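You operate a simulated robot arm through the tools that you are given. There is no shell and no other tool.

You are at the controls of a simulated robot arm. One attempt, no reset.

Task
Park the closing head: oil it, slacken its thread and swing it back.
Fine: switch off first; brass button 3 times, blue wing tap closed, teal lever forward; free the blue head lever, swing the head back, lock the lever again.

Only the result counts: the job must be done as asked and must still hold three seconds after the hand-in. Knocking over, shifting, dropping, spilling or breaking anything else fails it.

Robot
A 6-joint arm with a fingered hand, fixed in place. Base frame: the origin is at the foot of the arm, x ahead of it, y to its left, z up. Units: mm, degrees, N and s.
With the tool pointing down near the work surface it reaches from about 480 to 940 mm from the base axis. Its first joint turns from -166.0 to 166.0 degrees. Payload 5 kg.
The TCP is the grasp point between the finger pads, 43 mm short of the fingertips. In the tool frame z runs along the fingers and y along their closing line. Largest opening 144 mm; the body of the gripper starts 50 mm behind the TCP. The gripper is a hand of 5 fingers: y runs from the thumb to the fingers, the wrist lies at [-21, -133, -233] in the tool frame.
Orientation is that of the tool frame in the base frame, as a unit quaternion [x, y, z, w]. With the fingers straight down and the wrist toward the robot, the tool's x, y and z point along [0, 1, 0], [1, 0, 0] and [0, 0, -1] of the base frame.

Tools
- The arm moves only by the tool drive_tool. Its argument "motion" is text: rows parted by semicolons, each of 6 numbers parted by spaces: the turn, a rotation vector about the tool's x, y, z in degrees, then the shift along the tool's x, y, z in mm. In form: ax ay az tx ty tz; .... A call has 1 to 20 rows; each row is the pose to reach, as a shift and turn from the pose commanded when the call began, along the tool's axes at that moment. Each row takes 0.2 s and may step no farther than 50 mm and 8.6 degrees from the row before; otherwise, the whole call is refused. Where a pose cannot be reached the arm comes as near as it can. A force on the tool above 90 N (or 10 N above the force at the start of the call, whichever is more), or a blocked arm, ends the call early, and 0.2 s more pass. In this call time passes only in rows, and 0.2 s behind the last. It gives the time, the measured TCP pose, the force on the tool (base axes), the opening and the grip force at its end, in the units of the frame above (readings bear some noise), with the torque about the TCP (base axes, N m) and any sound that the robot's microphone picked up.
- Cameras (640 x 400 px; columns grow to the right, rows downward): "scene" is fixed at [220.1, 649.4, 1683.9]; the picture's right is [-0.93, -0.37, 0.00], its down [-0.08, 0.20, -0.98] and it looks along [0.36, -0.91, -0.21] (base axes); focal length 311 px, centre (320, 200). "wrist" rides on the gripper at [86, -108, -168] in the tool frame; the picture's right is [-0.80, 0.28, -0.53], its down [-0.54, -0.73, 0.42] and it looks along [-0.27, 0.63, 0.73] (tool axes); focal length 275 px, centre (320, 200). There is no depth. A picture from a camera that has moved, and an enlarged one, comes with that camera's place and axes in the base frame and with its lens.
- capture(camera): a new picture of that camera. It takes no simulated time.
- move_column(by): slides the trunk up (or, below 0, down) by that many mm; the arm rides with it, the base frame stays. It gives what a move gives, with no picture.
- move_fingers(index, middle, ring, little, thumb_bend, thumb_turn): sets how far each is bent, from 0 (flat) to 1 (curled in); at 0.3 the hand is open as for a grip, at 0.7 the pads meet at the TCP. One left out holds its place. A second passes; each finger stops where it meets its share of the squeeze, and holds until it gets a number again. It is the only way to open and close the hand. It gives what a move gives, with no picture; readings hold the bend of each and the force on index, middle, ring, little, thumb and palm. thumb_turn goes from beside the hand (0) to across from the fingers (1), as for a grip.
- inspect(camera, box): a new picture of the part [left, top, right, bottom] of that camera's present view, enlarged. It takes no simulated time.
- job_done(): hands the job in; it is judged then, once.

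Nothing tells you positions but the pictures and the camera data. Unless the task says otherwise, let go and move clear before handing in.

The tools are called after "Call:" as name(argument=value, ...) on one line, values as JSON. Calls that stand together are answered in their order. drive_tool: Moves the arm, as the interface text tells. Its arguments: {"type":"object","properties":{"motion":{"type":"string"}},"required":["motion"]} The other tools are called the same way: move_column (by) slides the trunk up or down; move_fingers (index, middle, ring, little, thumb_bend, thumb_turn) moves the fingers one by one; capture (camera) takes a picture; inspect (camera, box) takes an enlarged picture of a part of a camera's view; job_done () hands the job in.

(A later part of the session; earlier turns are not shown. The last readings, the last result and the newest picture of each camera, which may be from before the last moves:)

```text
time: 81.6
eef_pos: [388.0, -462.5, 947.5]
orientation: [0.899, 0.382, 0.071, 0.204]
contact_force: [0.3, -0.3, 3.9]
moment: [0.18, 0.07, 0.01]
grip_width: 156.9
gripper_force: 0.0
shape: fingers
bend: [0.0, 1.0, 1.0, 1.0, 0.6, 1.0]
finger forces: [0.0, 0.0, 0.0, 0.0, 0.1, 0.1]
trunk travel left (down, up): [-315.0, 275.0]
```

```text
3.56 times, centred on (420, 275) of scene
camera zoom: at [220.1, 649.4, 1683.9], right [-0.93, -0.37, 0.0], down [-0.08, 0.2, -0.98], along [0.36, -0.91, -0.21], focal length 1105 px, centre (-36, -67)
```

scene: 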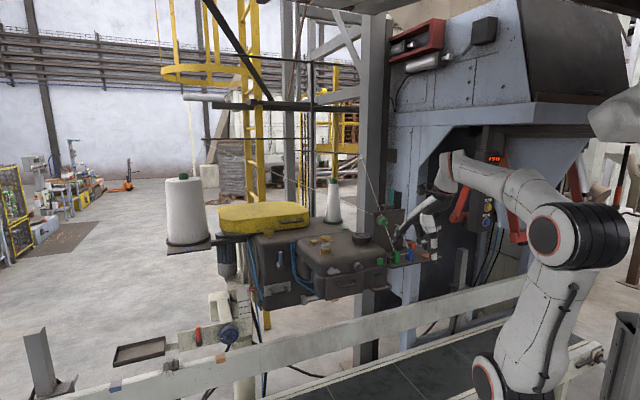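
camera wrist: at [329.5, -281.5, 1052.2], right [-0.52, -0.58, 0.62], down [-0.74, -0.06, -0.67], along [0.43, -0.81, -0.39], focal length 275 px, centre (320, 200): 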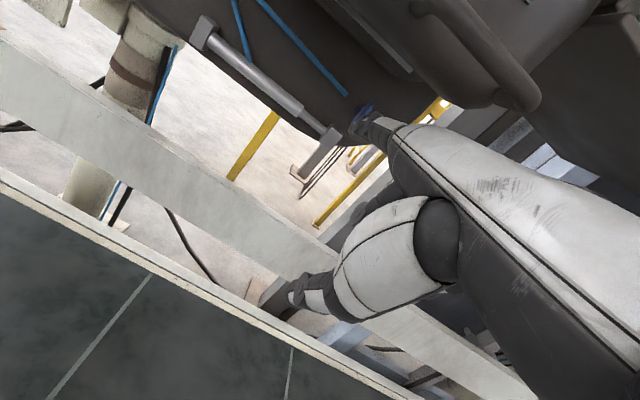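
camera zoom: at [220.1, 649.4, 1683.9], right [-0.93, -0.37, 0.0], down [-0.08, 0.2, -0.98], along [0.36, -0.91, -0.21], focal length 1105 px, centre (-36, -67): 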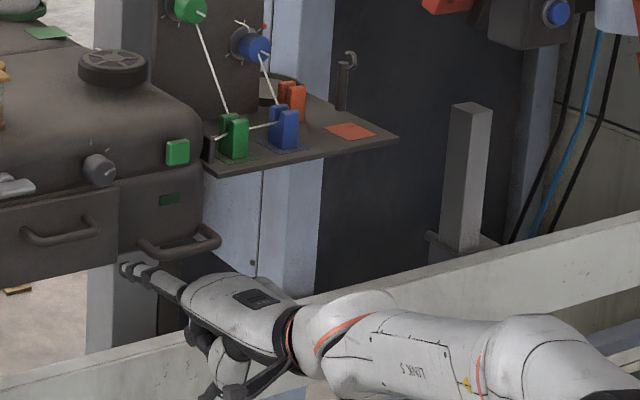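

The hand is under the box now, and the blue tap is visible just past the fingertip. I'll take a closer look.

Call:
inspect(camera="wrist", box=[310, 70, 430, 150])

Call:
inspect(camera="wrist", box=[180, 0, 420, 160])

```text
5.00 times, centred on (370, 110) of wrist
camera zoom: at [329.5, -281.5, 1052.2], right [-0.52, -0.58, 0.62], down [-0.74, -0.06, -0.67], along [0.43, -0.81, -0.39], focal length 1376 px, centre (70, 650)
```

zoom: 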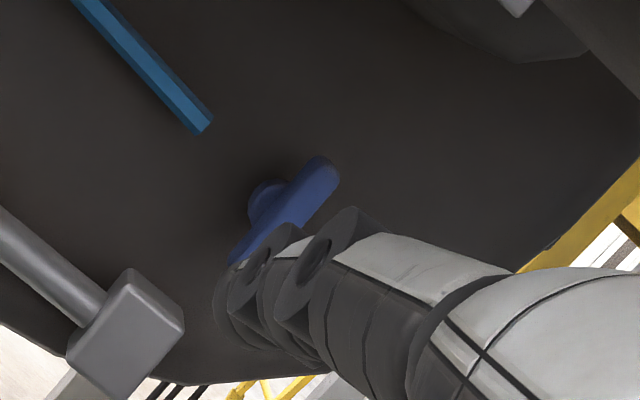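

```text
2.50 times, centred on (300, 80) of wrist
camera zoom: at [329.5, -281.5, 1052.2], right [-0.52, -0.58, 0.62], down [-0.74, -0.06, -0.67], along [0.43, -0.81, -0.39], focal length 688 px, centre (370, 500)
```

zoom: 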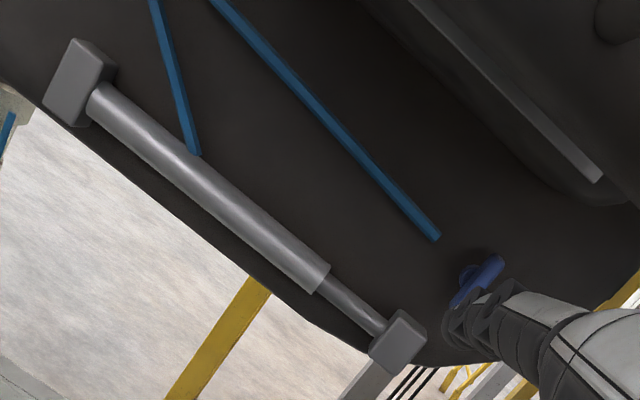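

The tap's boss is at about (595,-674,1015) with the blade vertical, and my finger is to its left, which suits a clockwise push. I'll level the hand further and move forward.

Call:
drive_tool(motion="-6.7 0 0 0 23.2 20.1; -13.4 0 0 0 46.4 40.3; -20.1 0 0 0 69.6 60.4")

Call:
capture(camera="wrist")

Call:
inspect(camera="scene", box=[300, 240, 460, 340])

Call:
inspect(camera="wrist", box=[290, 60, 430, 150])

```text
time: 82.4
eef_pos: [450.8, -525.8, 923.9]
orientation: [0.851, 0.357, 0.146, 0.355]
contact_force: [-0.9, 0.1, 1.2]
moment: [0.01, 0.04, -0.06]
grip_width: 156.8
gripper_force: 0.0
shape: fingers
bend: [0.0, 1.0, 1.0, 1.0, 0.6, 1.0]
finger forces: [0.0, 0.1, 0.0, 0.0, 0.0, 0.0]
trunk travel left (down, up): [-315.0, 275.0]
```

```text
taken
camera wrist: at [373.1, -327.7, 965.2], right [-0.68, -0.44, 0.58], down [-0.54, -0.24, -0.81], along [0.49, -0.87, -0.07], focal length 275 px, centre (320, 200)
```

wrist: 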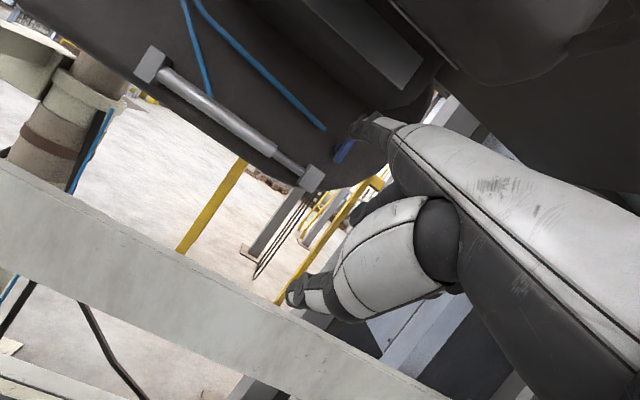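

```text
4.00 times, centred on (380, 290) of scene
camera zoom: at [220.1, 649.4, 1683.9], right [-0.93, -0.37, 0.0], down [-0.08, 0.2, -0.98], along [0.36, -0.91, -0.21], focal length 1243 px, centre (80, -160)
```

zoom: 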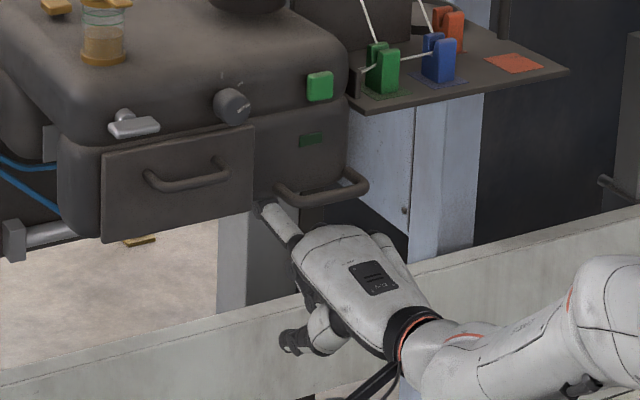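

```text
4.44 times, centred on (360, 105) of wrist
camera zoom: at [373.1, -327.7, 965.2], right [-0.68, -0.44, 0.58], down [-0.54, -0.24, -0.81], along [0.49, -0.87, -0.07], focal length 1224 px, centre (142, 622)
```

zoom: 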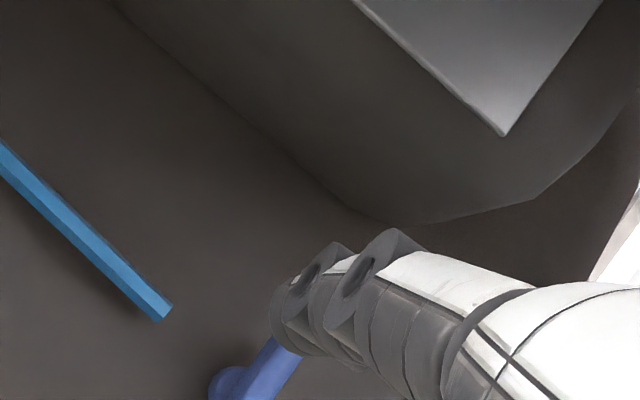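

The finger is level and left of the blade, about 110 mm short. I'll go forward 70 mm and check.

Call:
drive_tool(motion="0 0 0 -2 25 25; 0 0 0 -4 49.4 49.6")

Call:
inspect(camera="wrist", box=[290, 80, 410, 160])

Call:
inspect(camera="scene", box=[300, 240, 460, 340])

```text
time: 83.0
eef_pos: [498.3, -578.6, 924.4]
orientation: [0.851, 0.357, 0.144, 0.356]
contact_force: [-0.3, 0.0, 1.3]
moment: [-0.03, 0.02, -0.01]
grip_width: 156.9
gripper_force: 0.1
shape: fingers
bend: [0.0, 1.0, 1.0, 1.0, 0.6, 1.0]
finger forces: [0.1, 0.1, 0.0, 0.0, 0.0, 0.0]
trunk travel left (down, up): [-315.0, 275.0]
```

```text
5.00 times, centred on (350, 120) of wrist
camera zoom: at [420.4, -380.9, 964.2], right [-0.68, -0.43, 0.59], down [-0.54, -0.24, -0.81], along [0.49, -0.87, -0.07], focal length 1376 px, centre (170, 600)
```

zoom: 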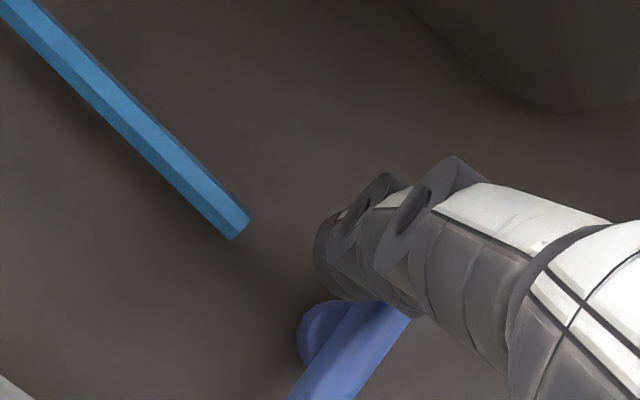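

```text
4.00 times, centred on (380, 290) of scene
camera zoom: at [220.1, 649.4, 1683.9], right [-0.93, -0.37, 0.0], down [-0.08, 0.2, -0.98], along [0.36, -0.91, -0.21], focal length 1243 px, centre (80, -160)
```

zoom: 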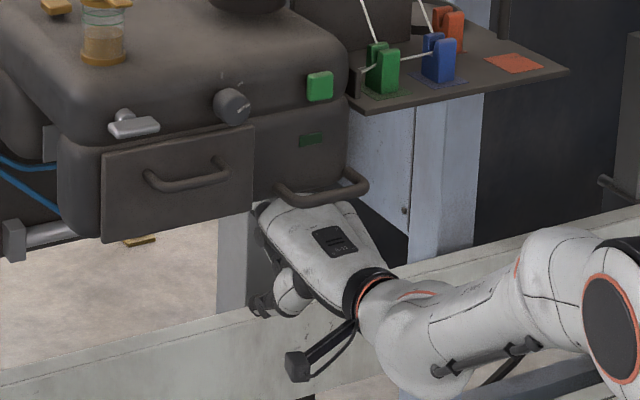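

The finger should pass just left of the blade's upper half. I'll advance the last stretch until the tip nearly reaches the body.

Call:
drive_tool(motion="0 0 0 0 10 10; 0 0 0 0 19 19; 0 0 0 0 25 25")

Call:
inspect(camera="wrist", box=[290, 80, 410, 160])

```text
time: 83.8
eef_pos: [518.7, -598.2, 922.5]
orientation: [0.852, 0.357, 0.143, 0.356]
contact_force: [-35.7, 36.0, -7.3]
moment: [-3.51, -3.31, 0.82]
grip_width: 157.1
gripper_force: 25.3
shape: fingers
bend: [0.0, 1.0, 1.0, 1.0, 0.6, 1.0]
finger forces: [50.4, 0.0, 0.0, 0.0, 0.1, 0.0]
trunk travel left (down, up): [-315.0, 275.0]
```

```text
5.00 times, centred on (350, 120) of wrist
camera zoom: at [442.1, -400.3, 964.2], right [-0.68, -0.44, 0.59], down [-0.54, -0.24, -0.81], along [0.49, -0.87, -0.07], focal length 1376 px, centre (170, 600)
```

zoom: 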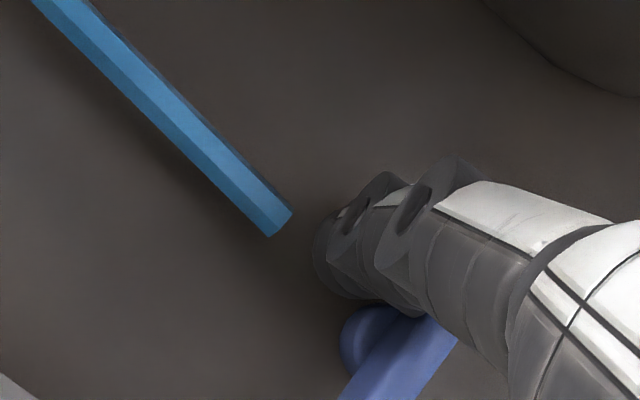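

The tip touched the body with about 50 N. I'll back off 8 mm, rise slightly, then sweep right against the blade's upper half.

Call:
drive_tool(motion="0 0 0 0 -5.6 -5.7; 0 0 0 0 -1.8 -10.4; 0 0 0 -7 -1.8 -10.4; 0 0 0 -14 -1.8 -10.4")

Call:
inspect(camera="wrist", box=[290, 80, 410, 160])

```text
time: 84.8
eef_pos: [505.9, -605.1, 931.1]
orientation: [0.852, 0.357, 0.144, 0.356]
contact_force: [-0.1, 0.8, 0.6]
moment: [-0.15, 0.01, 0.12]
grip_width: 157.2
gripper_force: 1.2
shape: fingers
bend: [0.0, 1.0, 1.0, 1.0, 0.6, 1.0]
finger forces: [1.7, 0.1, 0.0, 0.0, 0.1, 0.1]
trunk travel left (down, up): [-315.0, 275.0]
```

```text
5.00 times, centred on (350, 120) of wrist
camera zoom: at [429.2, -405.2, 971.0], right [-0.68, -0.44, 0.59], down [-0.54, -0.24, -0.81], along [0.49, -0.87, -0.07], focal length 1376 px, centre (170, 600)
```

zoom: 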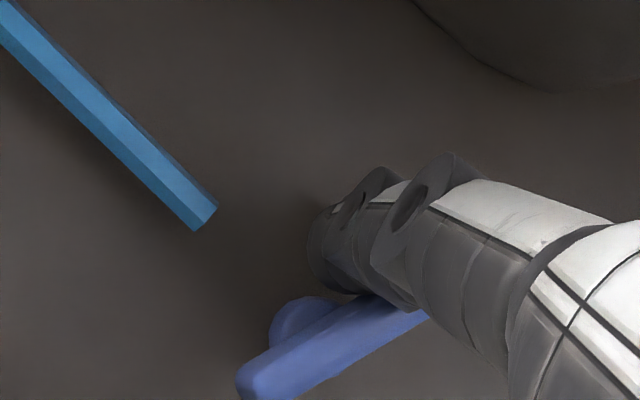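

The blade is turning clockwise easily (about 35° so far). I'll continue the sweep right.

Call:
drive_tool(motion="0 0 0 -7 0 0; 0 0 0 -14 0 0; 0 0 0 -20 0 0")

Call:
inspect(camera="wrist", box=[290, 80, 410, 160])

```text
time: 85.6
eef_pos: [492.5, -617.1, 932.6]
orientation: [0.852, 0.356, 0.143, 0.357]
contact_force: [0.2, 1.1, 0.6]
moment: [-0.11, -0.03, 0.09]
grip_width: 157.7
gripper_force: 0.8
shape: fingers
bend: [0.0, 1.0, 1.0, 1.0, 0.6, 1.0]
finger forces: [1.2, 0.1, 0.1, 0.0, 0.1, 0.1]
trunk travel left (down, up): [-315.0, 275.0]
```

```text
5.00 times, centred on (350, 120) of wrist
camera zoom: at [414.9, -419.6, 971.9], right [-0.68, -0.44, 0.59], down [-0.54, -0.24, -0.81], along [0.49, -0.87, -0.07], focal length 1376 px, centre (170, 600)
```

zoom: 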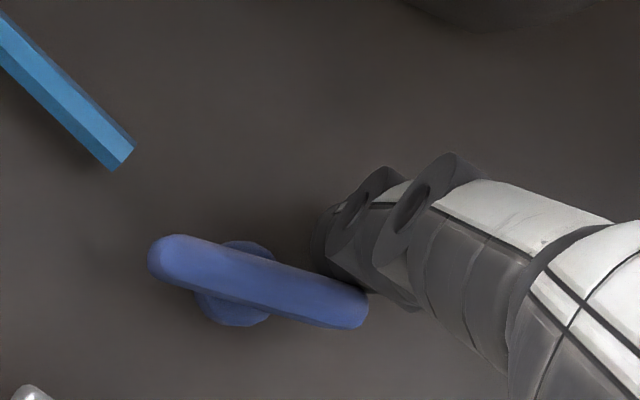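

The blade is at about 70°. I'll finish by pushing down on its right end.

Call:
drive_tool(motion="0 0 0 -4 0 0; 0 0 0 -5 -3.5 3.5; 0 0 0 -5 -7 7")

Call:
inspect(camera="wrist", box=[290, 80, 410, 160])

```text
time: 86.4
eef_pos: [488.4, -622.3, 922.3]
orientation: [0.851, 0.357, 0.143, 0.357]
contact_force: [-0.9, 0.9, 2.3]
moment: [-0.19, -0.26, 0.03]
grip_width: 159.5
gripper_force: 2.0
shape: fingers
bend: [0.0, 1.0, 1.0, 1.0, 0.6, 1.0]
finger forces: [3.0, 0.0, 0.0, 0.0, 0.1, 0.0]
trunk travel left (down, up): [-315.0, 275.0]
```

```text
5.00 times, centred on (350, 120) of wrist
camera zoom: at [411.2, -423.7, 962.1], right [-0.68, -0.43, 0.59], down [-0.54, -0.24, -0.81], along [0.49, -0.87, -0.07], focal length 1376 px, centre (170, 600)
```

zoom: 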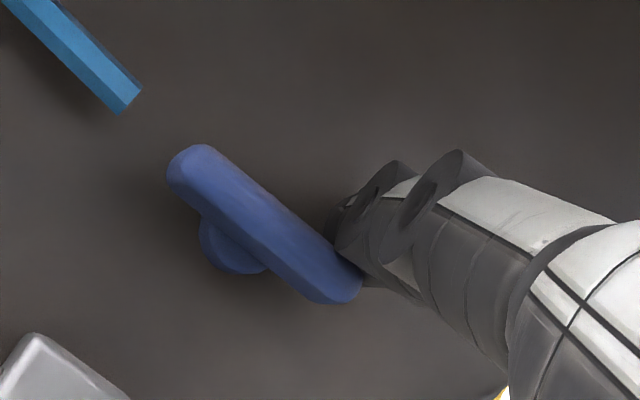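

The blade is now about horizontal. I'll check whether it has reached a stop by pushing a little further.

Call:
drive_tool(motion="0 0 0 0 -2.8 2.8; 0 0 0 0 -5 5")

Call:
inspect(camera="wrist", box=[290, 80, 410, 160])

```text
time: 87.0
eef_pos: [489.1, -622.1, 916.4]
orientation: [0.851, 0.356, 0.145, 0.358]
contact_force: [0.4, 0.3, 8.3]
moment: [-0.32, -0.55, -0.03]
grip_width: 163.7
gripper_force: 3.6
shape: fingers
bend: [0.0, 1.0, 1.0, 1.0, 0.6, 1.0]
finger forces: [7.5, 0.0, 0.0, 0.0, 0.0, 0.0]
trunk travel left (down, up): [-315.0, 275.0]
```

```text
5.00 times, centred on (350, 120) of wrist
camera zoom: at [411.3, -423.7, 955.4], right [-0.69, -0.43, 0.58], down [-0.54, -0.24, -0.81], along [0.49, -0.87, -0.07], focal length 1376 px, centre (170, 600)
```

zoom: 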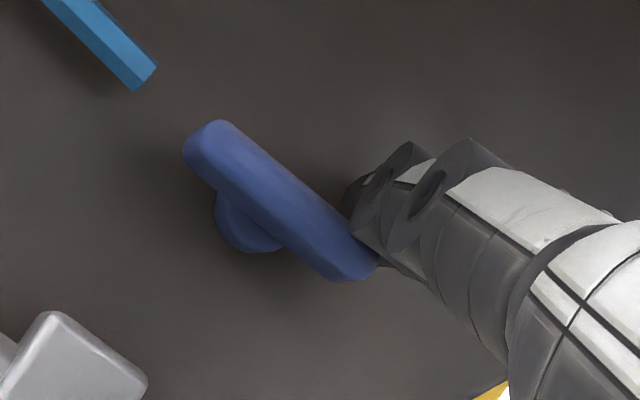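

The force rises without further turning, so it has hit its stop at horizontal: the tap is closed. I'll lift off the blade and back out the way I came.

Call:
drive_tool(motion="0 0 0 0 7.1 -7.1; 0 0 0 0 -17.6 -31.9; 0 0 0 20 -42.3 -56.7; 0 0 0 42 -60.6 -75.1; 6.7 0 0 42 -75.5 -101.9; 13.4 0 0 42 -90.5 -128.7; 20.1 0 0 42 -105.4 -155.5")

Call:
capture(camera="wrist")

Call:
inspect(camera="wrist", box=[290, 60, 430, 150])

```text
time: 88.6
eef_pos: [388.5, -463.0, 947.7]
orientation: [0.901, 0.375, 0.08, 0.204]
contact_force: [-0.3, 0.6, -1.6]
moment: [-0.06, -0.04, 0.01]
grip_width: 156.7
gripper_force: 0.1
shape: fingers
bend: [0.0, 1.0, 1.0, 1.0, 0.6, 1.0]
finger forces: [0.0, 0.0, 0.1, 0.0, 0.0, 0.0]
trunk travel left (down, up): [-315.0, 275.0]
```

```text
taken
camera wrist: at [330.3, -281.6, 1053.6], right [-0.54, -0.58, 0.61], down [-0.73, -0.05, -0.69], along [0.43, -0.81, -0.39], focal length 275 px, centre (320, 200)
```

wrist: 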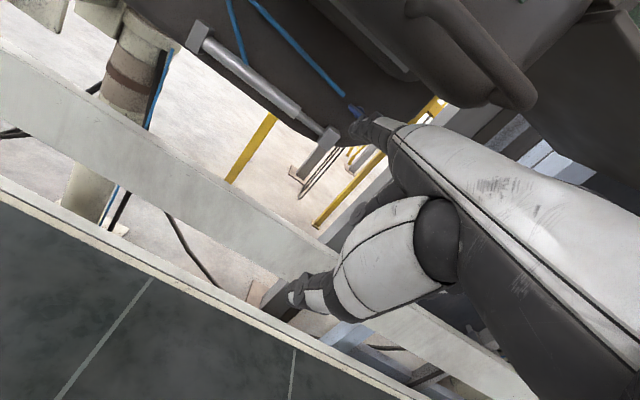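

```text
4.44 times, centred on (360, 105) of wrist
camera zoom: at [330.3, -281.6, 1053.6], right [-0.54, -0.58, 0.61], down [-0.73, -0.05, -0.69], along [0.43, -0.81, -0.39], focal length 1224 px, centre (142, 622)
```

zoom: 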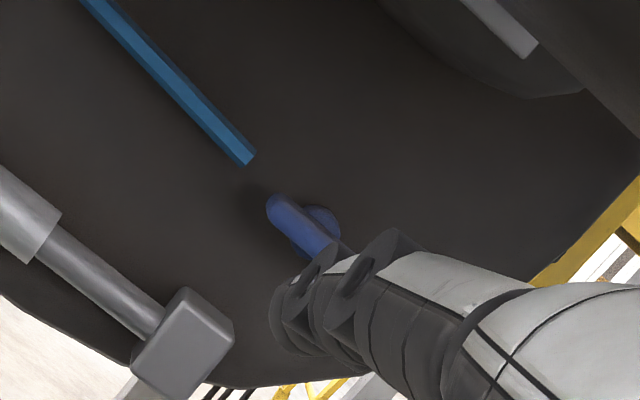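

The blade now lies parallel to the blue hose; before, it stood across it. I'm not certain which position means "closed", so I'll move aside and study the tap and its surroundings closely for marks.

Call:
drive_tool(motion="0 0 0 -35 0 12; 0 0 0 -70 0 24")

Call:
inspect(camera="wrist", box=[270, 60, 350, 120])

Call:
inspect(camera="wrist", box=[180, 0, 420, 140])

```text
time: 89.2
eef_pos: [348.3, -518.7, 928.3]
orientation: [0.901, 0.376, 0.079, 0.203]
contact_force: [0.3, 0.8, 0.4]
moment: [-0.06, 0.04, -0.03]
grip_width: 156.8
gripper_force: 0.1
shape: fingers
bend: [0.0, 1.0, 1.0, 1.0, 0.6, 1.0]
finger forces: [0.0, 0.1, 0.0, 0.0, 0.0, 0.1]
trunk travel left (down, up): [-315.0, 275.0]
```

```text
6.67 times, centred on (310, 90) of wrist
camera zoom: at [289.4, -338.6, 1032.3], right [-0.53, -0.58, 0.61], down [-0.73, -0.05, -0.69], along [0.43, -0.81, -0.39], focal length 1835 px, centre (387, 933)
```

zoom: 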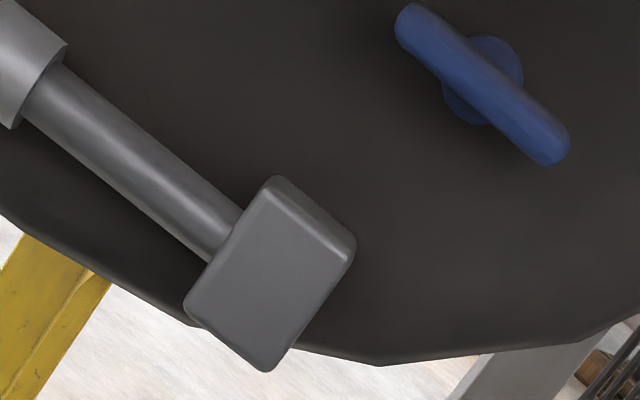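

```text
2.67 times, centred on (300, 70) of wrist
camera zoom: at [289.4, -338.6, 1032.3], right [-0.53, -0.58, 0.61], down [-0.73, -0.05, -0.69], along [0.43, -0.81, -0.39], focal length 734 px, centre (373, 547)
```

zoom: 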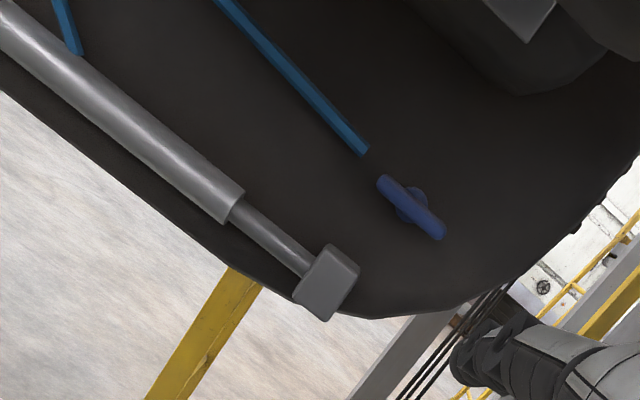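

No marks anywhere; the tap has moved from one stop to the other, which I take as open to closed. Next is the teal lever, so I'll back out from under the head, then rise.

Call:
drive_tool(motion="6.7 0 0 12 -24 -38; 13.4 0 0 24 -48 -75; 20 0 0 36 -72 -112; 26.7 0 0 48 -90 -140; 33.4 0 0 60 -108 -168; 40 0 0 70 -125.6 -197")

Call:
inspect(camera="scene", box=[330, 220, 510, 330])

```text
time: 90.6
eef_pos: [256.4, -328.9, 1053.7]
orientation: [0.916, 0.38, -0.055, -0.119]
contact_force: [-1.1, -0.2, -0.3]
moment: [-0.01, 0.01, 0.01]
grip_width: 157.0
gripper_force: 0.0
shape: fingers
bend: [0.0, 1.0, 1.0, 1.0, 0.6, 1.0]
finger forces: [0.1, 0.1, 0.0, 0.0, 0.0, 0.1]
trunk travel left (down, up): [-315.0, 275.0]
```

```text
3.56 times, centred on (420, 275) of scene
camera zoom: at [220.1, 649.4, 1683.9], right [-0.93, -0.37, 0.0], down [-0.08, 0.2, -0.98], along [0.36, -0.91, -0.21], focal length 1105 px, centre (-36, -67)
```

zoom: 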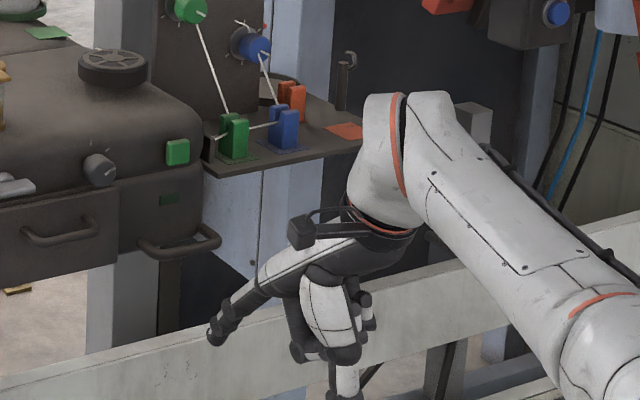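

Call:
move_column(by=275)

Call:
inspect(camera="wrist", box=[0, 0, 640, 1])

Call:
inspect(camera="scene", box=[360, 170, 460, 240])

```text
time: 93.4
eef_pos: [257.9, -328.0, 1328.7]
orientation: [0.915, 0.381, -0.054, -0.118]
contact_force: [-0.1, 0.0, 0.4]
moment: [-0.02, -0.02, 0.0]
grip_width: 157.1
gripper_force: 0.1
shape: fingers
bend: [0.0, 1.0, 1.0, 1.0, 0.6, 1.0]
finger forces: [0.0, 0.0, 0.1, 0.0, 0.1, 0.0]
trunk travel left (down, up): [-590.0, 0.0]
```

```text
1.00 times, centred on (320, 0) of wrist (not enlarged: the box is as wide or as high as the picture)
camera zoom: at [274.8, -223.5, 1517.1], right [-0.27, -0.85, 0.45], down [-0.96, 0.18, -0.22], along [0.1, -0.49, -0.87], focal length 275 px, centre (320, 400)
```

zoom: 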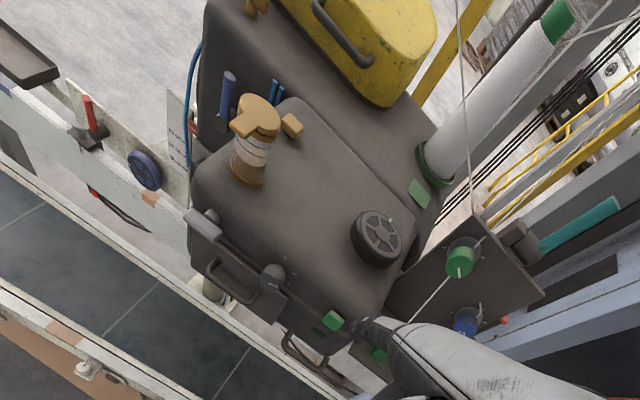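

```text
5.71 times, centred on (410, 205) of scene
camera zoom: at [220.1, 649.4, 1683.9], right [-0.93, -0.37, 0.0], down [-0.08, 0.2, -0.98], along [0.36, -0.91, -0.21], focal length 1776 px, centre (-194, 171)
```

zoom: 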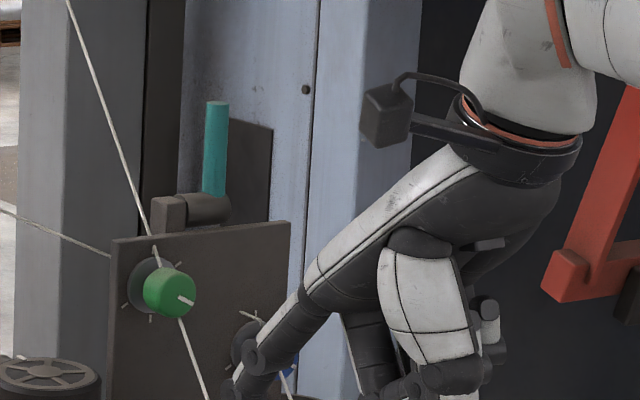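

I now have the teal lever well located: an upright rod at about (416,-663), from z 1385 to 1452, on a sideways boss behind the plate. I'll form a hooked index and raise the hand to the right, clear of the thread.

Call:
move_fingers(index=0.6, thumb_bend=0.35)

Call:
drive_tool(motion="-4.2 0 0 -25 -1.6 -29; -8.4 0 0 -50 -3.2 -58; -12.6 0 0 -75 -4.8 -87; -16.8 0 0 -100 -6.4 -116; -21 0 0 -125 -8 -145; -25 0 0 -150 -9.5 -174.5")

Call:
capture(camera="wrist")

Call:
inspect(camera="scene", box=[360, 110, 500, 240])

```text
time: 94.4
eef_pos: [255.8, -328.3, 1328.0]
orientation: [0.915, 0.381, -0.053, -0.117]
contact_force: [0.0, 0.1, 0.3]
moment: [-0.02, 0.02, 0.0]
grip_width: 87.3
gripper_force: 0.1
shape: fingers
bend: [0.6, 1.0, 1.0, 1.0, 0.35, 0.98]
finger forces: [0.1, 0.0, 0.0, 0.0, 0.1, 0.0]
trunk travel left (down, up): [-590.0, 0.0]
```

```text
time: 95.8
eef_pos: [176.3, -457.4, 1500.5]
orientation: [0.92, 0.383, 0.031, 0.082]
contact_force: [0.1, -0.6, -0.1]
moment: [0.03, -0.02, 0.02]
grip_width: 87.1
gripper_force: 0.1
shape: fingers
bend: [0.6, 1.0, 1.0, 1.0, 0.35, 0.98]
finger forces: [0.0, 0.1, 0.1, 0.0, 0.0, 0.0]
trunk travel left (down, up): [-590.0, 0.0]
```

```text
taken
camera wrist: at [141.8, -300.3, 1646.5], right [-0.43, -0.69, 0.58], down [-0.84, 0.06, -0.54], along [0.34, -0.72, -0.61], focal length 275 px, centre (320, 200)
```

wrist: 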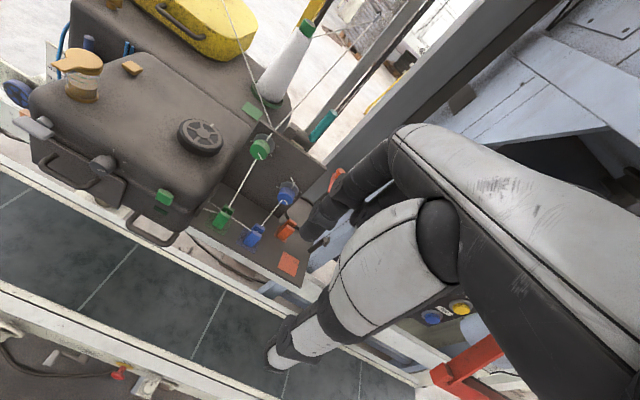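

```text
3.08 times, centred on (430, 175) of scene
camera zoom: at [220.1, 649.4, 1683.9], right [-0.93, -0.37, 0.0], down [-0.08, 0.2, -0.98], along [0.36, -0.91, -0.21], focal length 956 px, centre (-18, 277)
```

zoom: 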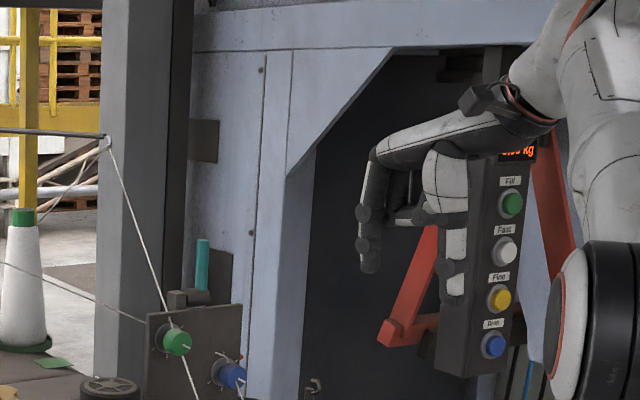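

Call:
inspect(camera="wrist", box=[250, 130, 450, 290])

Call:
inspect(camera="scene", box=[430, 150, 510, 220])

Call:
inspect(camera="wrist", box=[220, 70, 380, 180])

```text
2.50 times, centred on (350, 210) of wrist
camera zoom: at [141.8, -300.3, 1646.5], right [-0.43, -0.69, 0.58], down [-0.84, 0.06, -0.54], along [0.34, -0.72, -0.61], focal length 688 px, centre (245, 175)
```

zoom: 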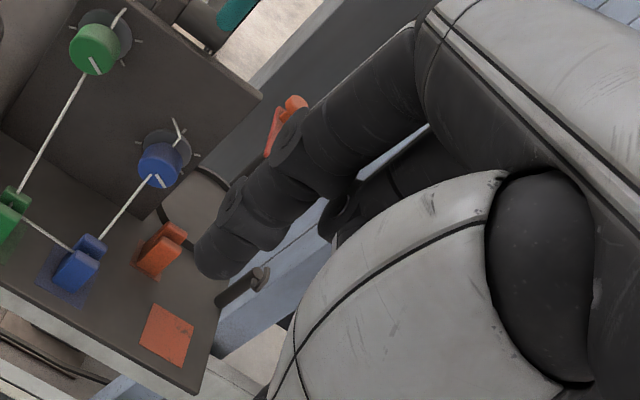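

```text
5.71 times, centred on (470, 185) of scene
camera zoom: at [220.1, 649.4, 1683.9], right [-0.93, -0.37, 0.0], down [-0.08, 0.2, -0.98], along [0.36, -0.91, -0.21], focal length 1776 px, centre (-537, 286)
```

zoom: 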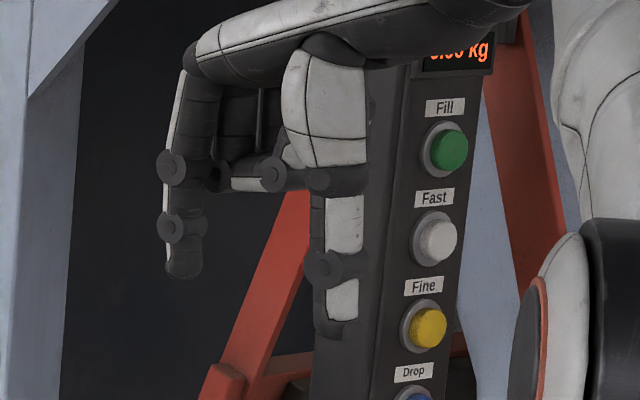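

```text
3.64 times, centred on (300, 125) of wrist
camera zoom: at [141.8, -300.3, 1646.5], right [-0.43, -0.69, 0.58], down [-0.84, 0.06, -0.54], along [0.34, -0.72, -0.61], focal length 1001 px, centre (393, 473)
```

zoom: 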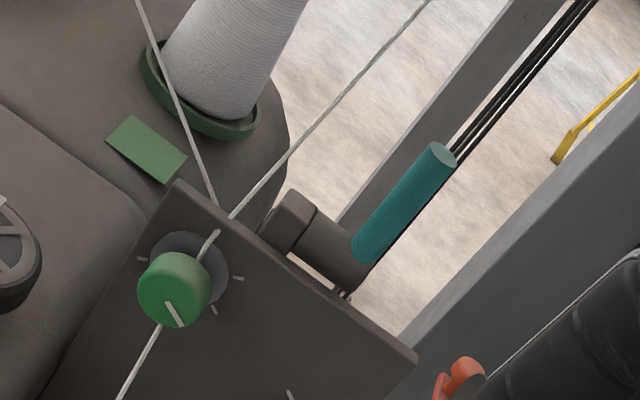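

The hooked finger now points straight down, with its tip about (15,20,30) in the tool frame, and the lever axis is near (418,-669). I'll fly over the lever and stop with the fingertip above and just behind it.

Call:
drive_tool(motion="-1.9 0 0 0.9 39 7.4; -3.8 0 0 1.8 78 14.9; -5.6 0 0 2.6 117 22.3; -7.5 0 0 3.5 156 29.8; -9.4 0 0 4.4 195 37.2; -11.3 0 0 5.3 234 44.7")

Call:
inspect(camera="scene", box=[360, 140, 480, 230])

Call:
inspect(camera="wrist", box=[220, 90, 400, 250])

```text
time: 97.2
eef_pos: [350.0, -624.5, 1496.4]
orientation: [0.907, 0.379, 0.066, 0.173]
contact_force: [1.6, -0.5, -0.4]
moment: [0.04, 0.03, 0.02]
grip_width: 87.0
gripper_force: 0.1
shape: fingers
bend: [0.6, 1.0, 1.0, 1.0, 0.35, 0.98]
finger forces: [0.0, 0.0, 0.0, 0.0, 0.0, 0.0]
trunk travel left (down, up): [-590.0, 0.0]
```

```text
4.44 times, centred on (420, 185) of scene
camera zoom: at [220.1, 649.4, 1683.9], right [-0.93, -0.37, 0.0], down [-0.08, 0.2, -0.98], along [0.36, -0.91, -0.21], focal length 1381 px, centre (-124, 267)
```

zoom: 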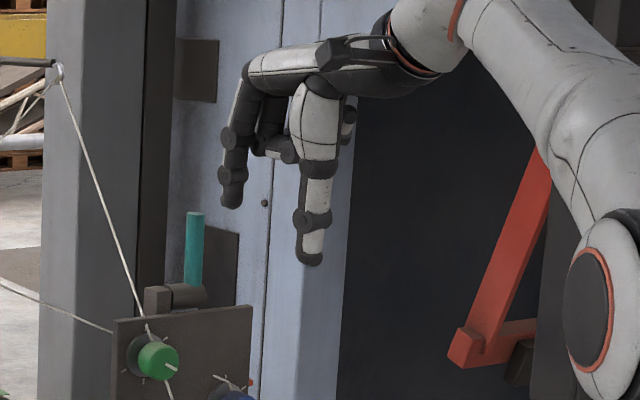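

```text
2.50 times, centred on (310, 170) of wrist
camera zoom: at [296.9, -449.7, 1611.9], right [-0.51, -0.61, 0.61], down [-0.76, -0.02, -0.65], along [0.41, -0.79, -0.45], focal length 688 px, centre (345, 275)
```

zoom: 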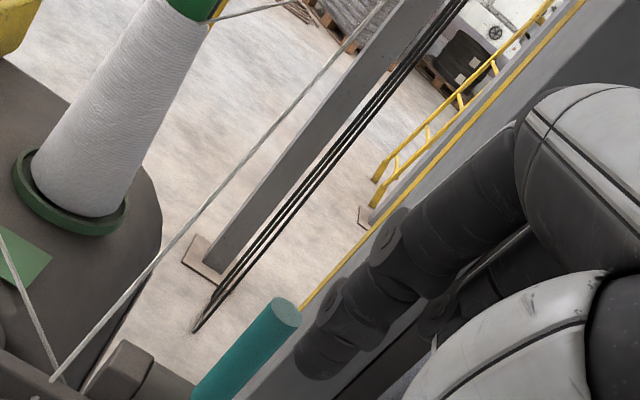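

Call:
drive_tool(motion="-2 0 0 1 36 13.5; -4 0 0 2 71.9 27.5")

Call:
inspect(camera="scene", box=[360, 140, 480, 230])

Call:
inspect(camera="wrist", box=[220, 130, 400, 290])

```text
time: 97.8
eef_pos: [408.1, -677.5, 1494.4]
orientation: [0.9, 0.377, 0.081, 0.204]
contact_force: [1.4, -0.2, -0.4]
moment: [0.04, -0.01, 0.01]
grip_width: 86.8
gripper_force: 0.1
shape: fingers
bend: [0.6, 1.0, 1.0, 1.0, 0.35, 0.98]
finger forces: [0.0, 0.1, 0.0, 0.1, 0.2, 0.0]
trunk travel left (down, up): [-590.0, 0.0]
```

```text
4.44 times, centred on (420, 185) of scene
camera zoom: at [220.1, 649.4, 1683.9], right [-0.93, -0.37, 0.0], down [-0.08, 0.2, -0.98], along [0.36, -0.91, -0.21], focal length 1381 px, centre (-124, 267)
```

zoom: 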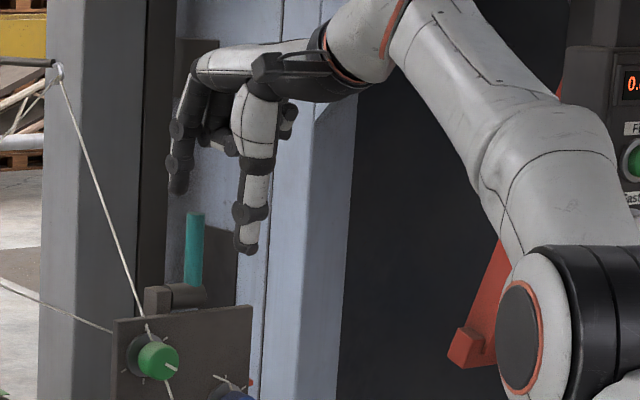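

```text
2.50 times, centred on (310, 210) of wrist
camera zoom: at [348.8, -496.9, 1598.6], right [-0.54, -0.58, 0.61], down [-0.72, -0.06, -0.69], along [0.43, -0.81, -0.39], focal length 688 px, centre (345, 175)
```

zoom: 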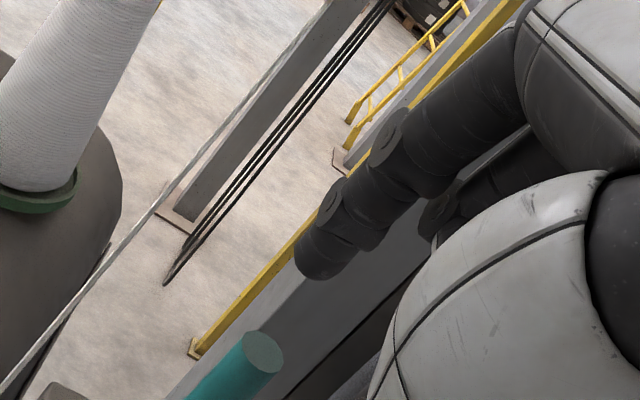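

The fingertip is above and behind the lever. I'll lower it about 50 mm behind the rod.

Call:
drive_tool(motion="0 0 0 0 -10.6 22.6; 0 0 0 0 -21.2 45.3")

Call:
inspect(camera="scene", box=[370, 160, 450, 220])

Call:
inspect(camera="wrist", box=[220, 130, 400, 290])

```text
time: 98.4
eef_pos: [405.6, -676.9, 1445.9]
orientation: [0.9, 0.376, 0.08, 0.206]
contact_force: [0.3, 0.4, 0.3]
moment: [0.04, 0.03, 0.01]
grip_width: 87.2
gripper_force: 0.0
shape: fingers
bend: [0.6, 1.0, 1.0, 1.0, 0.35, 0.98]
finger forces: [0.0, 0.0, 0.0, 0.0, 0.0, 0.0]
trunk travel left (down, up): [-590.0, 0.0]
```

```text
6.67 times, centred on (410, 190) of scene
camera zoom: at [220.1, 649.4, 1683.9], right [-0.93, -0.37, 0.0], down [-0.08, 0.2, -0.98], along [0.36, -0.91, -0.21], focal length 2072 px, centre (-280, 267)
```

zoom: 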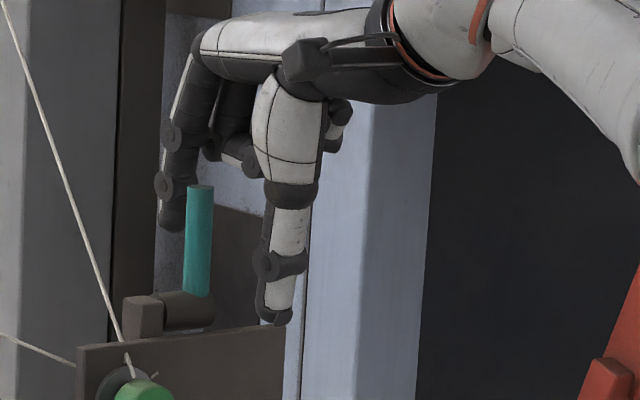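

```text
2.50 times, centred on (310, 210) of wrist
camera zoom: at [346.8, -495.8, 1550.3], right [-0.54, -0.58, 0.61], down [-0.72, -0.06, -0.69], along [0.43, -0.81, -0.39], focal length 688 px, centre (345, 175)
```

zoom: 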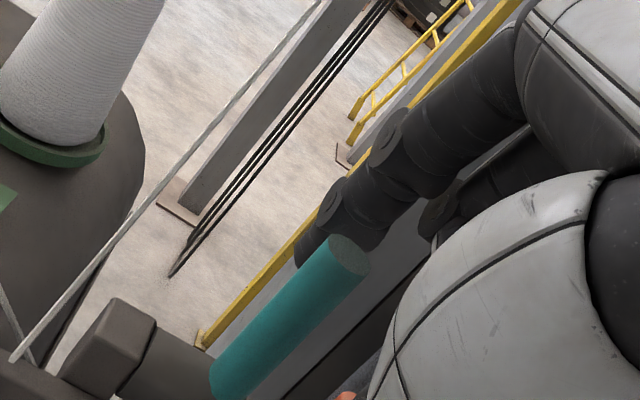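

The rod is now between my index (behind) and thumb (front). I'll pull gently toward the operator side.

Call:
drive_tool(motion="0 0 0 0 -6.3 -3; 0 0 0 0 -12.7 -5.9; 0 0 0 0 -19 -8.9")

Call:
inspect(camera="scene", box=[370, 160, 450, 220])

Call:
inspect(camera="wrist", box=[220, 130, 400, 290])

```text
time: 99.2
eef_pos: [391.3, -662.9, 1447.6]
orientation: [0.9, 0.376, 0.079, 0.205]
contact_force: [0.3, -0.9, -0.1]
moment: [0.04, 0.01, -0.05]
grip_width: 87.7
gripper_force: 0.1
shape: fingers
bend: [0.6, 1.0, 1.0, 1.0, 0.35, 0.98]
finger forces: [0.4, 0.1, 0.0, 0.0, 0.1, 0.1]
trunk travel left (down, up): [-590.0, 0.0]
```

```text
6.67 times, centred on (410, 190) of scene
camera zoom: at [220.1, 649.4, 1683.9], right [-0.93, -0.37, 0.0], down [-0.08, 0.2, -0.98], along [0.36, -0.91, -0.21], focal length 2072 px, centre (-280, 267)
```

zoom: 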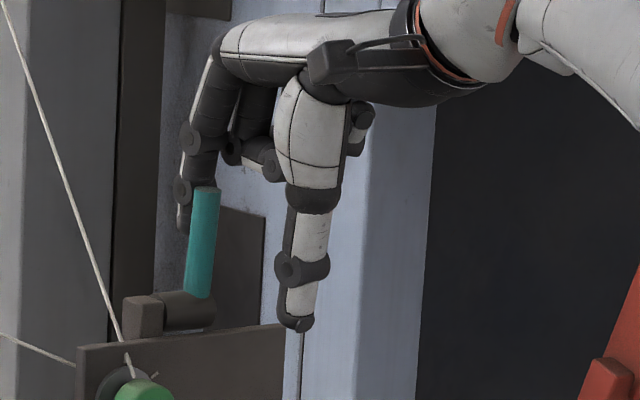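

```text
2.50 times, centred on (310, 210) of wrist
camera zoom: at [332.3, -481.3, 1551.2], right [-0.54, -0.58, 0.61], down [-0.72, -0.06, -0.69], along [0.43, -0.81, -0.39], focal length 688 px, centre (345, 175)
```

zoom: 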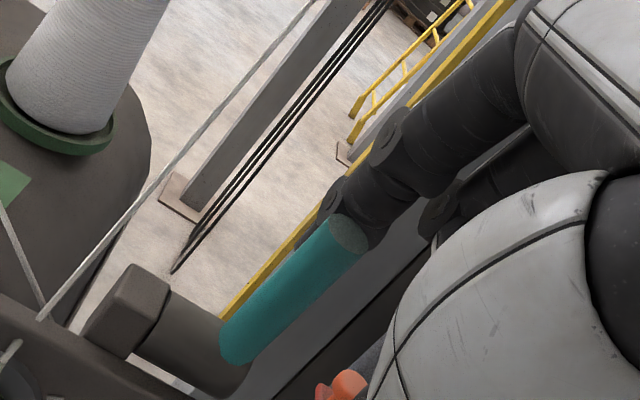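

The lever follows easily toward the front. I'll continue pulling along its arc.

Call:
drive_tool(motion="0 0 0 0 -13 -4; 0 0 0 0 -26 -7; 0 0 0 0 -39.6 -9.7")

Call:
inspect(camera="scene", box=[370, 160, 450, 220])

Call:
inspect(camera="wrist", box=[220, 130, 400, 290])

```text
time: 100.0
eef_pos: [361.9, -633.5, 1440.5]
orientation: [0.9, 0.376, 0.079, 0.205]
contact_force: [1.1, -0.6, 1.5]
moment: [-0.08, -0.06, -0.05]
grip_width: 89.2
gripper_force: 0.5
shape: fingers
bend: [0.59, 1.0, 1.0, 1.0, 0.35, 0.98]
finger forces: [1.3, 0.0, 0.0, 0.0, 0.0, 0.0]
trunk travel left (down, up): [-590.0, 0.0]
```

```text
6.67 times, centred on (410, 190) of scene
camera zoom: at [220.1, 649.4, 1683.9], right [-0.93, -0.37, 0.0], down [-0.08, 0.2, -0.98], along [0.36, -0.91, -0.21], focal length 2072 px, centre (-280, 267)
```

zoom: 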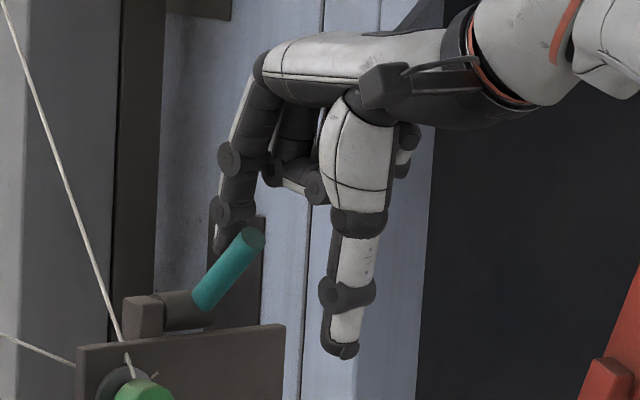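

```text
2.50 times, centred on (310, 210) of wrist
camera zoom: at [303.0, -452.9, 1543.8], right [-0.54, -0.58, 0.61], down [-0.72, -0.06, -0.69], along [0.43, -0.81, -0.39], focal length 688 px, centre (345, 175)
```

zoom: 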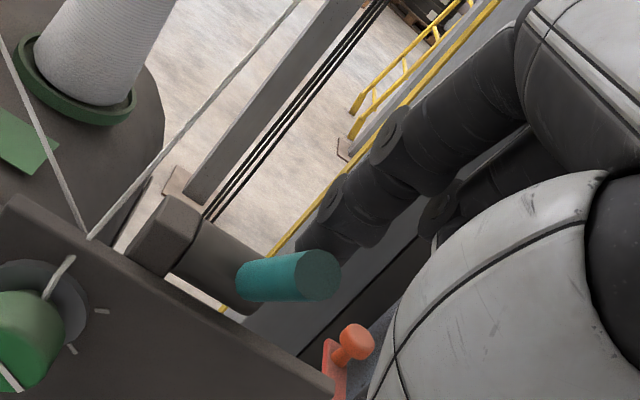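

The lever is tilted forward about 55°. I'll push it further forward and down until it stops.

Call:
drive_tool(motion="0 0 0 0 -11.5 6.8; 0 0 0 0 -22.9 13.6")

Call:
inspect(camera="scene", box=[370, 160, 450, 220])

```text
time: 100.6
eef_pos: [348.4, -621.7, 1424.8]
orientation: [0.899, 0.375, 0.081, 0.21]
contact_force: [-1.3, -2.7, 23.8]
moment: [-0.69, -0.95, -0.15]
grip_width: 99.9
gripper_force: 9.3
shape: fingers
bend: [0.53, 1.0, 1.0, 1.0, 0.35, 0.98]
finger forces: [18.7, 0.0, 0.1, 0.1, 0.1, 0.0]
trunk travel left (down, up): [-590.0, 0.0]
```

```text
6.67 times, centred on (410, 190) of scene
camera zoom: at [220.1, 649.4, 1683.9], right [-0.93, -0.37, 0.0], down [-0.08, 0.2, -0.98], along [0.36, -0.91, -0.21], focal length 2072 px, centre (-280, 267)
```

zoom: 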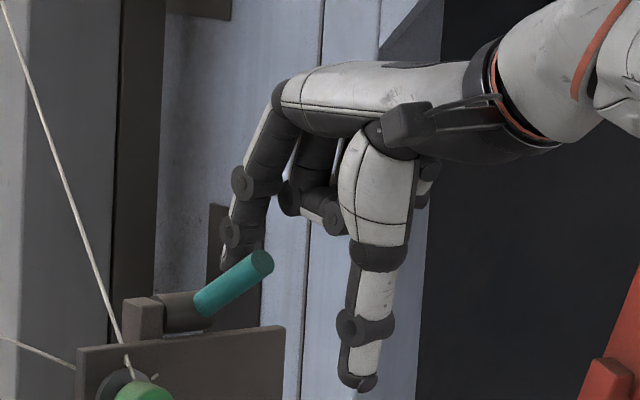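

It reached its stop (about 64° forward, force rising). I'll lift off cleanly and check that it stays.

Call:
drive_tool(motion="0 0 0 0 8 -17; 0 0 0 0 19 -40; 0 0 0 0 30 -63; 0 0 0 0 0 -80; 0 0 0 0 -40 -96")

Call:
inspect(camera="scene", box=[370, 160, 450, 220])

Call:
inspect(camera="wrist", box=[200, 90, 400, 250])

```text
time: 101.8
eef_pos: [297.4, -567.6, 1487.9]
orientation: [0.9, 0.376, 0.08, 0.206]
contact_force: [0.2, 0.4, 0.9]
moment: [-0.04, -0.03, 0.0]
grip_width: 87.1
gripper_force: 0.0
shape: fingers
bend: [0.6, 1.0, 1.0, 1.0, 0.35, 0.98]
finger forces: [0.1, 0.0, 0.0, 0.0, 0.1, 0.0]
trunk travel left (down, up): [-590.0, 0.0]
```

```text
6.67 times, centred on (410, 190) of scene
camera zoom: at [220.1, 649.4, 1683.9], right [-0.93, -0.37, 0.0], down [-0.08, 0.2, -0.98], along [0.36, -0.91, -0.21], focal length 2072 px, centre (-280, 267)
```

zoom: 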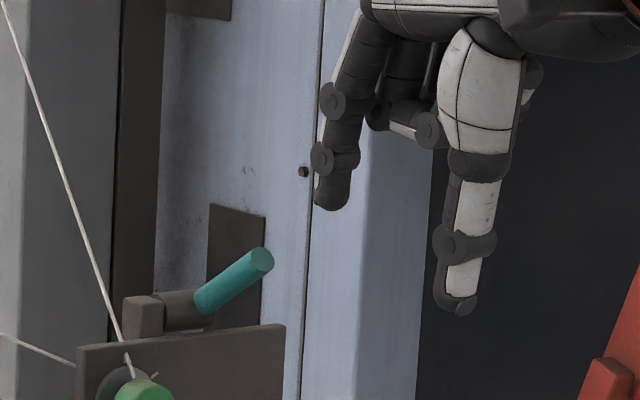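

```text
2.50 times, centred on (300, 170) of wrist
camera zoom: at [238.2, -386.4, 1591.5], right [-0.54, -0.58, 0.61], down [-0.72, -0.06, -0.69], along [0.43, -0.81, -0.39], focal length 688 px, centre (370, 275)
```

zoom: 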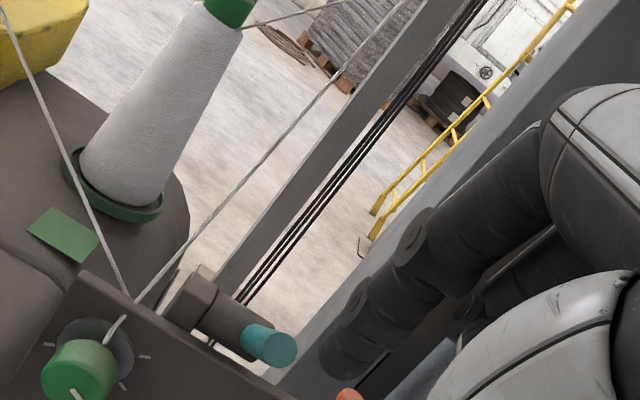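

The teal lever stays forward. Next is the blue head lever on the rear body, an upright rod at about (815,-400) with its top at z 1207. I'll straighten the index and travel high across the front to its left side.

Call:
move_fingers(index=0, thumb_bend=0.6)

Call:
drive_tool(motion="3.3 0 0 32 -23 -6; 6.7 0 0 64 -47 -12; 10 0 0 96 -70 -17; 13.3 0 0 128 -93 -23; 16.7 0 0 160 -117 -29; 20 0 0 191 -140 -34.5")

Call:
capture(camera="scene")

```text
time: 102.8
eef_pos: [298.1, -569.8, 1485.8]
orientation: [0.9, 0.377, 0.081, 0.204]
contact_force: [-0.1, 0.2, 0.0]
moment: [-0.03, 0.0, -0.01]
grip_width: 156.9
gripper_force: 0.1
shape: fingers
bend: [0.0, 1.0, 1.0, 1.0, 0.6, 1.0]
finger forces: [0.0, 0.0, 0.0, 0.0, 0.1, 0.0]
trunk travel left (down, up): [-590.0, 0.0]
```

```text
time: 104.2
eef_pos: [330.2, -333.9, 1457.0]
orientation: [0.922, 0.383, 0.013, 0.045]
contact_force: [-1.3, 0.2, 0.9]
moment: [0.0, 0.0, 0.0]
grip_width: 157.2
gripper_force: 0.0
shape: fingers
bend: [0.0, 1.0, 1.0, 1.0, 0.6, 1.0]
finger forces: [0.0, 0.1, 0.1, 0.0, 0.0, 0.0]
trunk travel left (down, up): [-590.0, 0.0]
```

```text
taken
```

scene: 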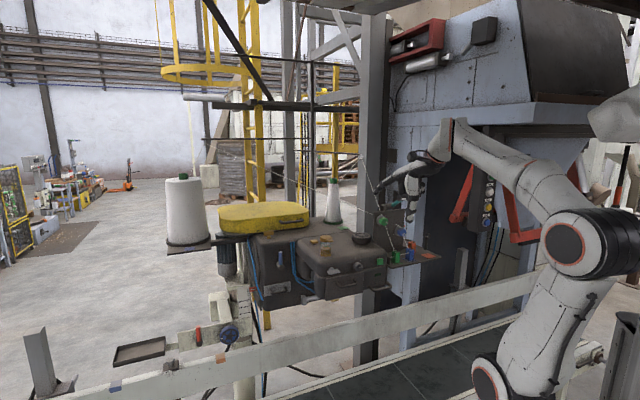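

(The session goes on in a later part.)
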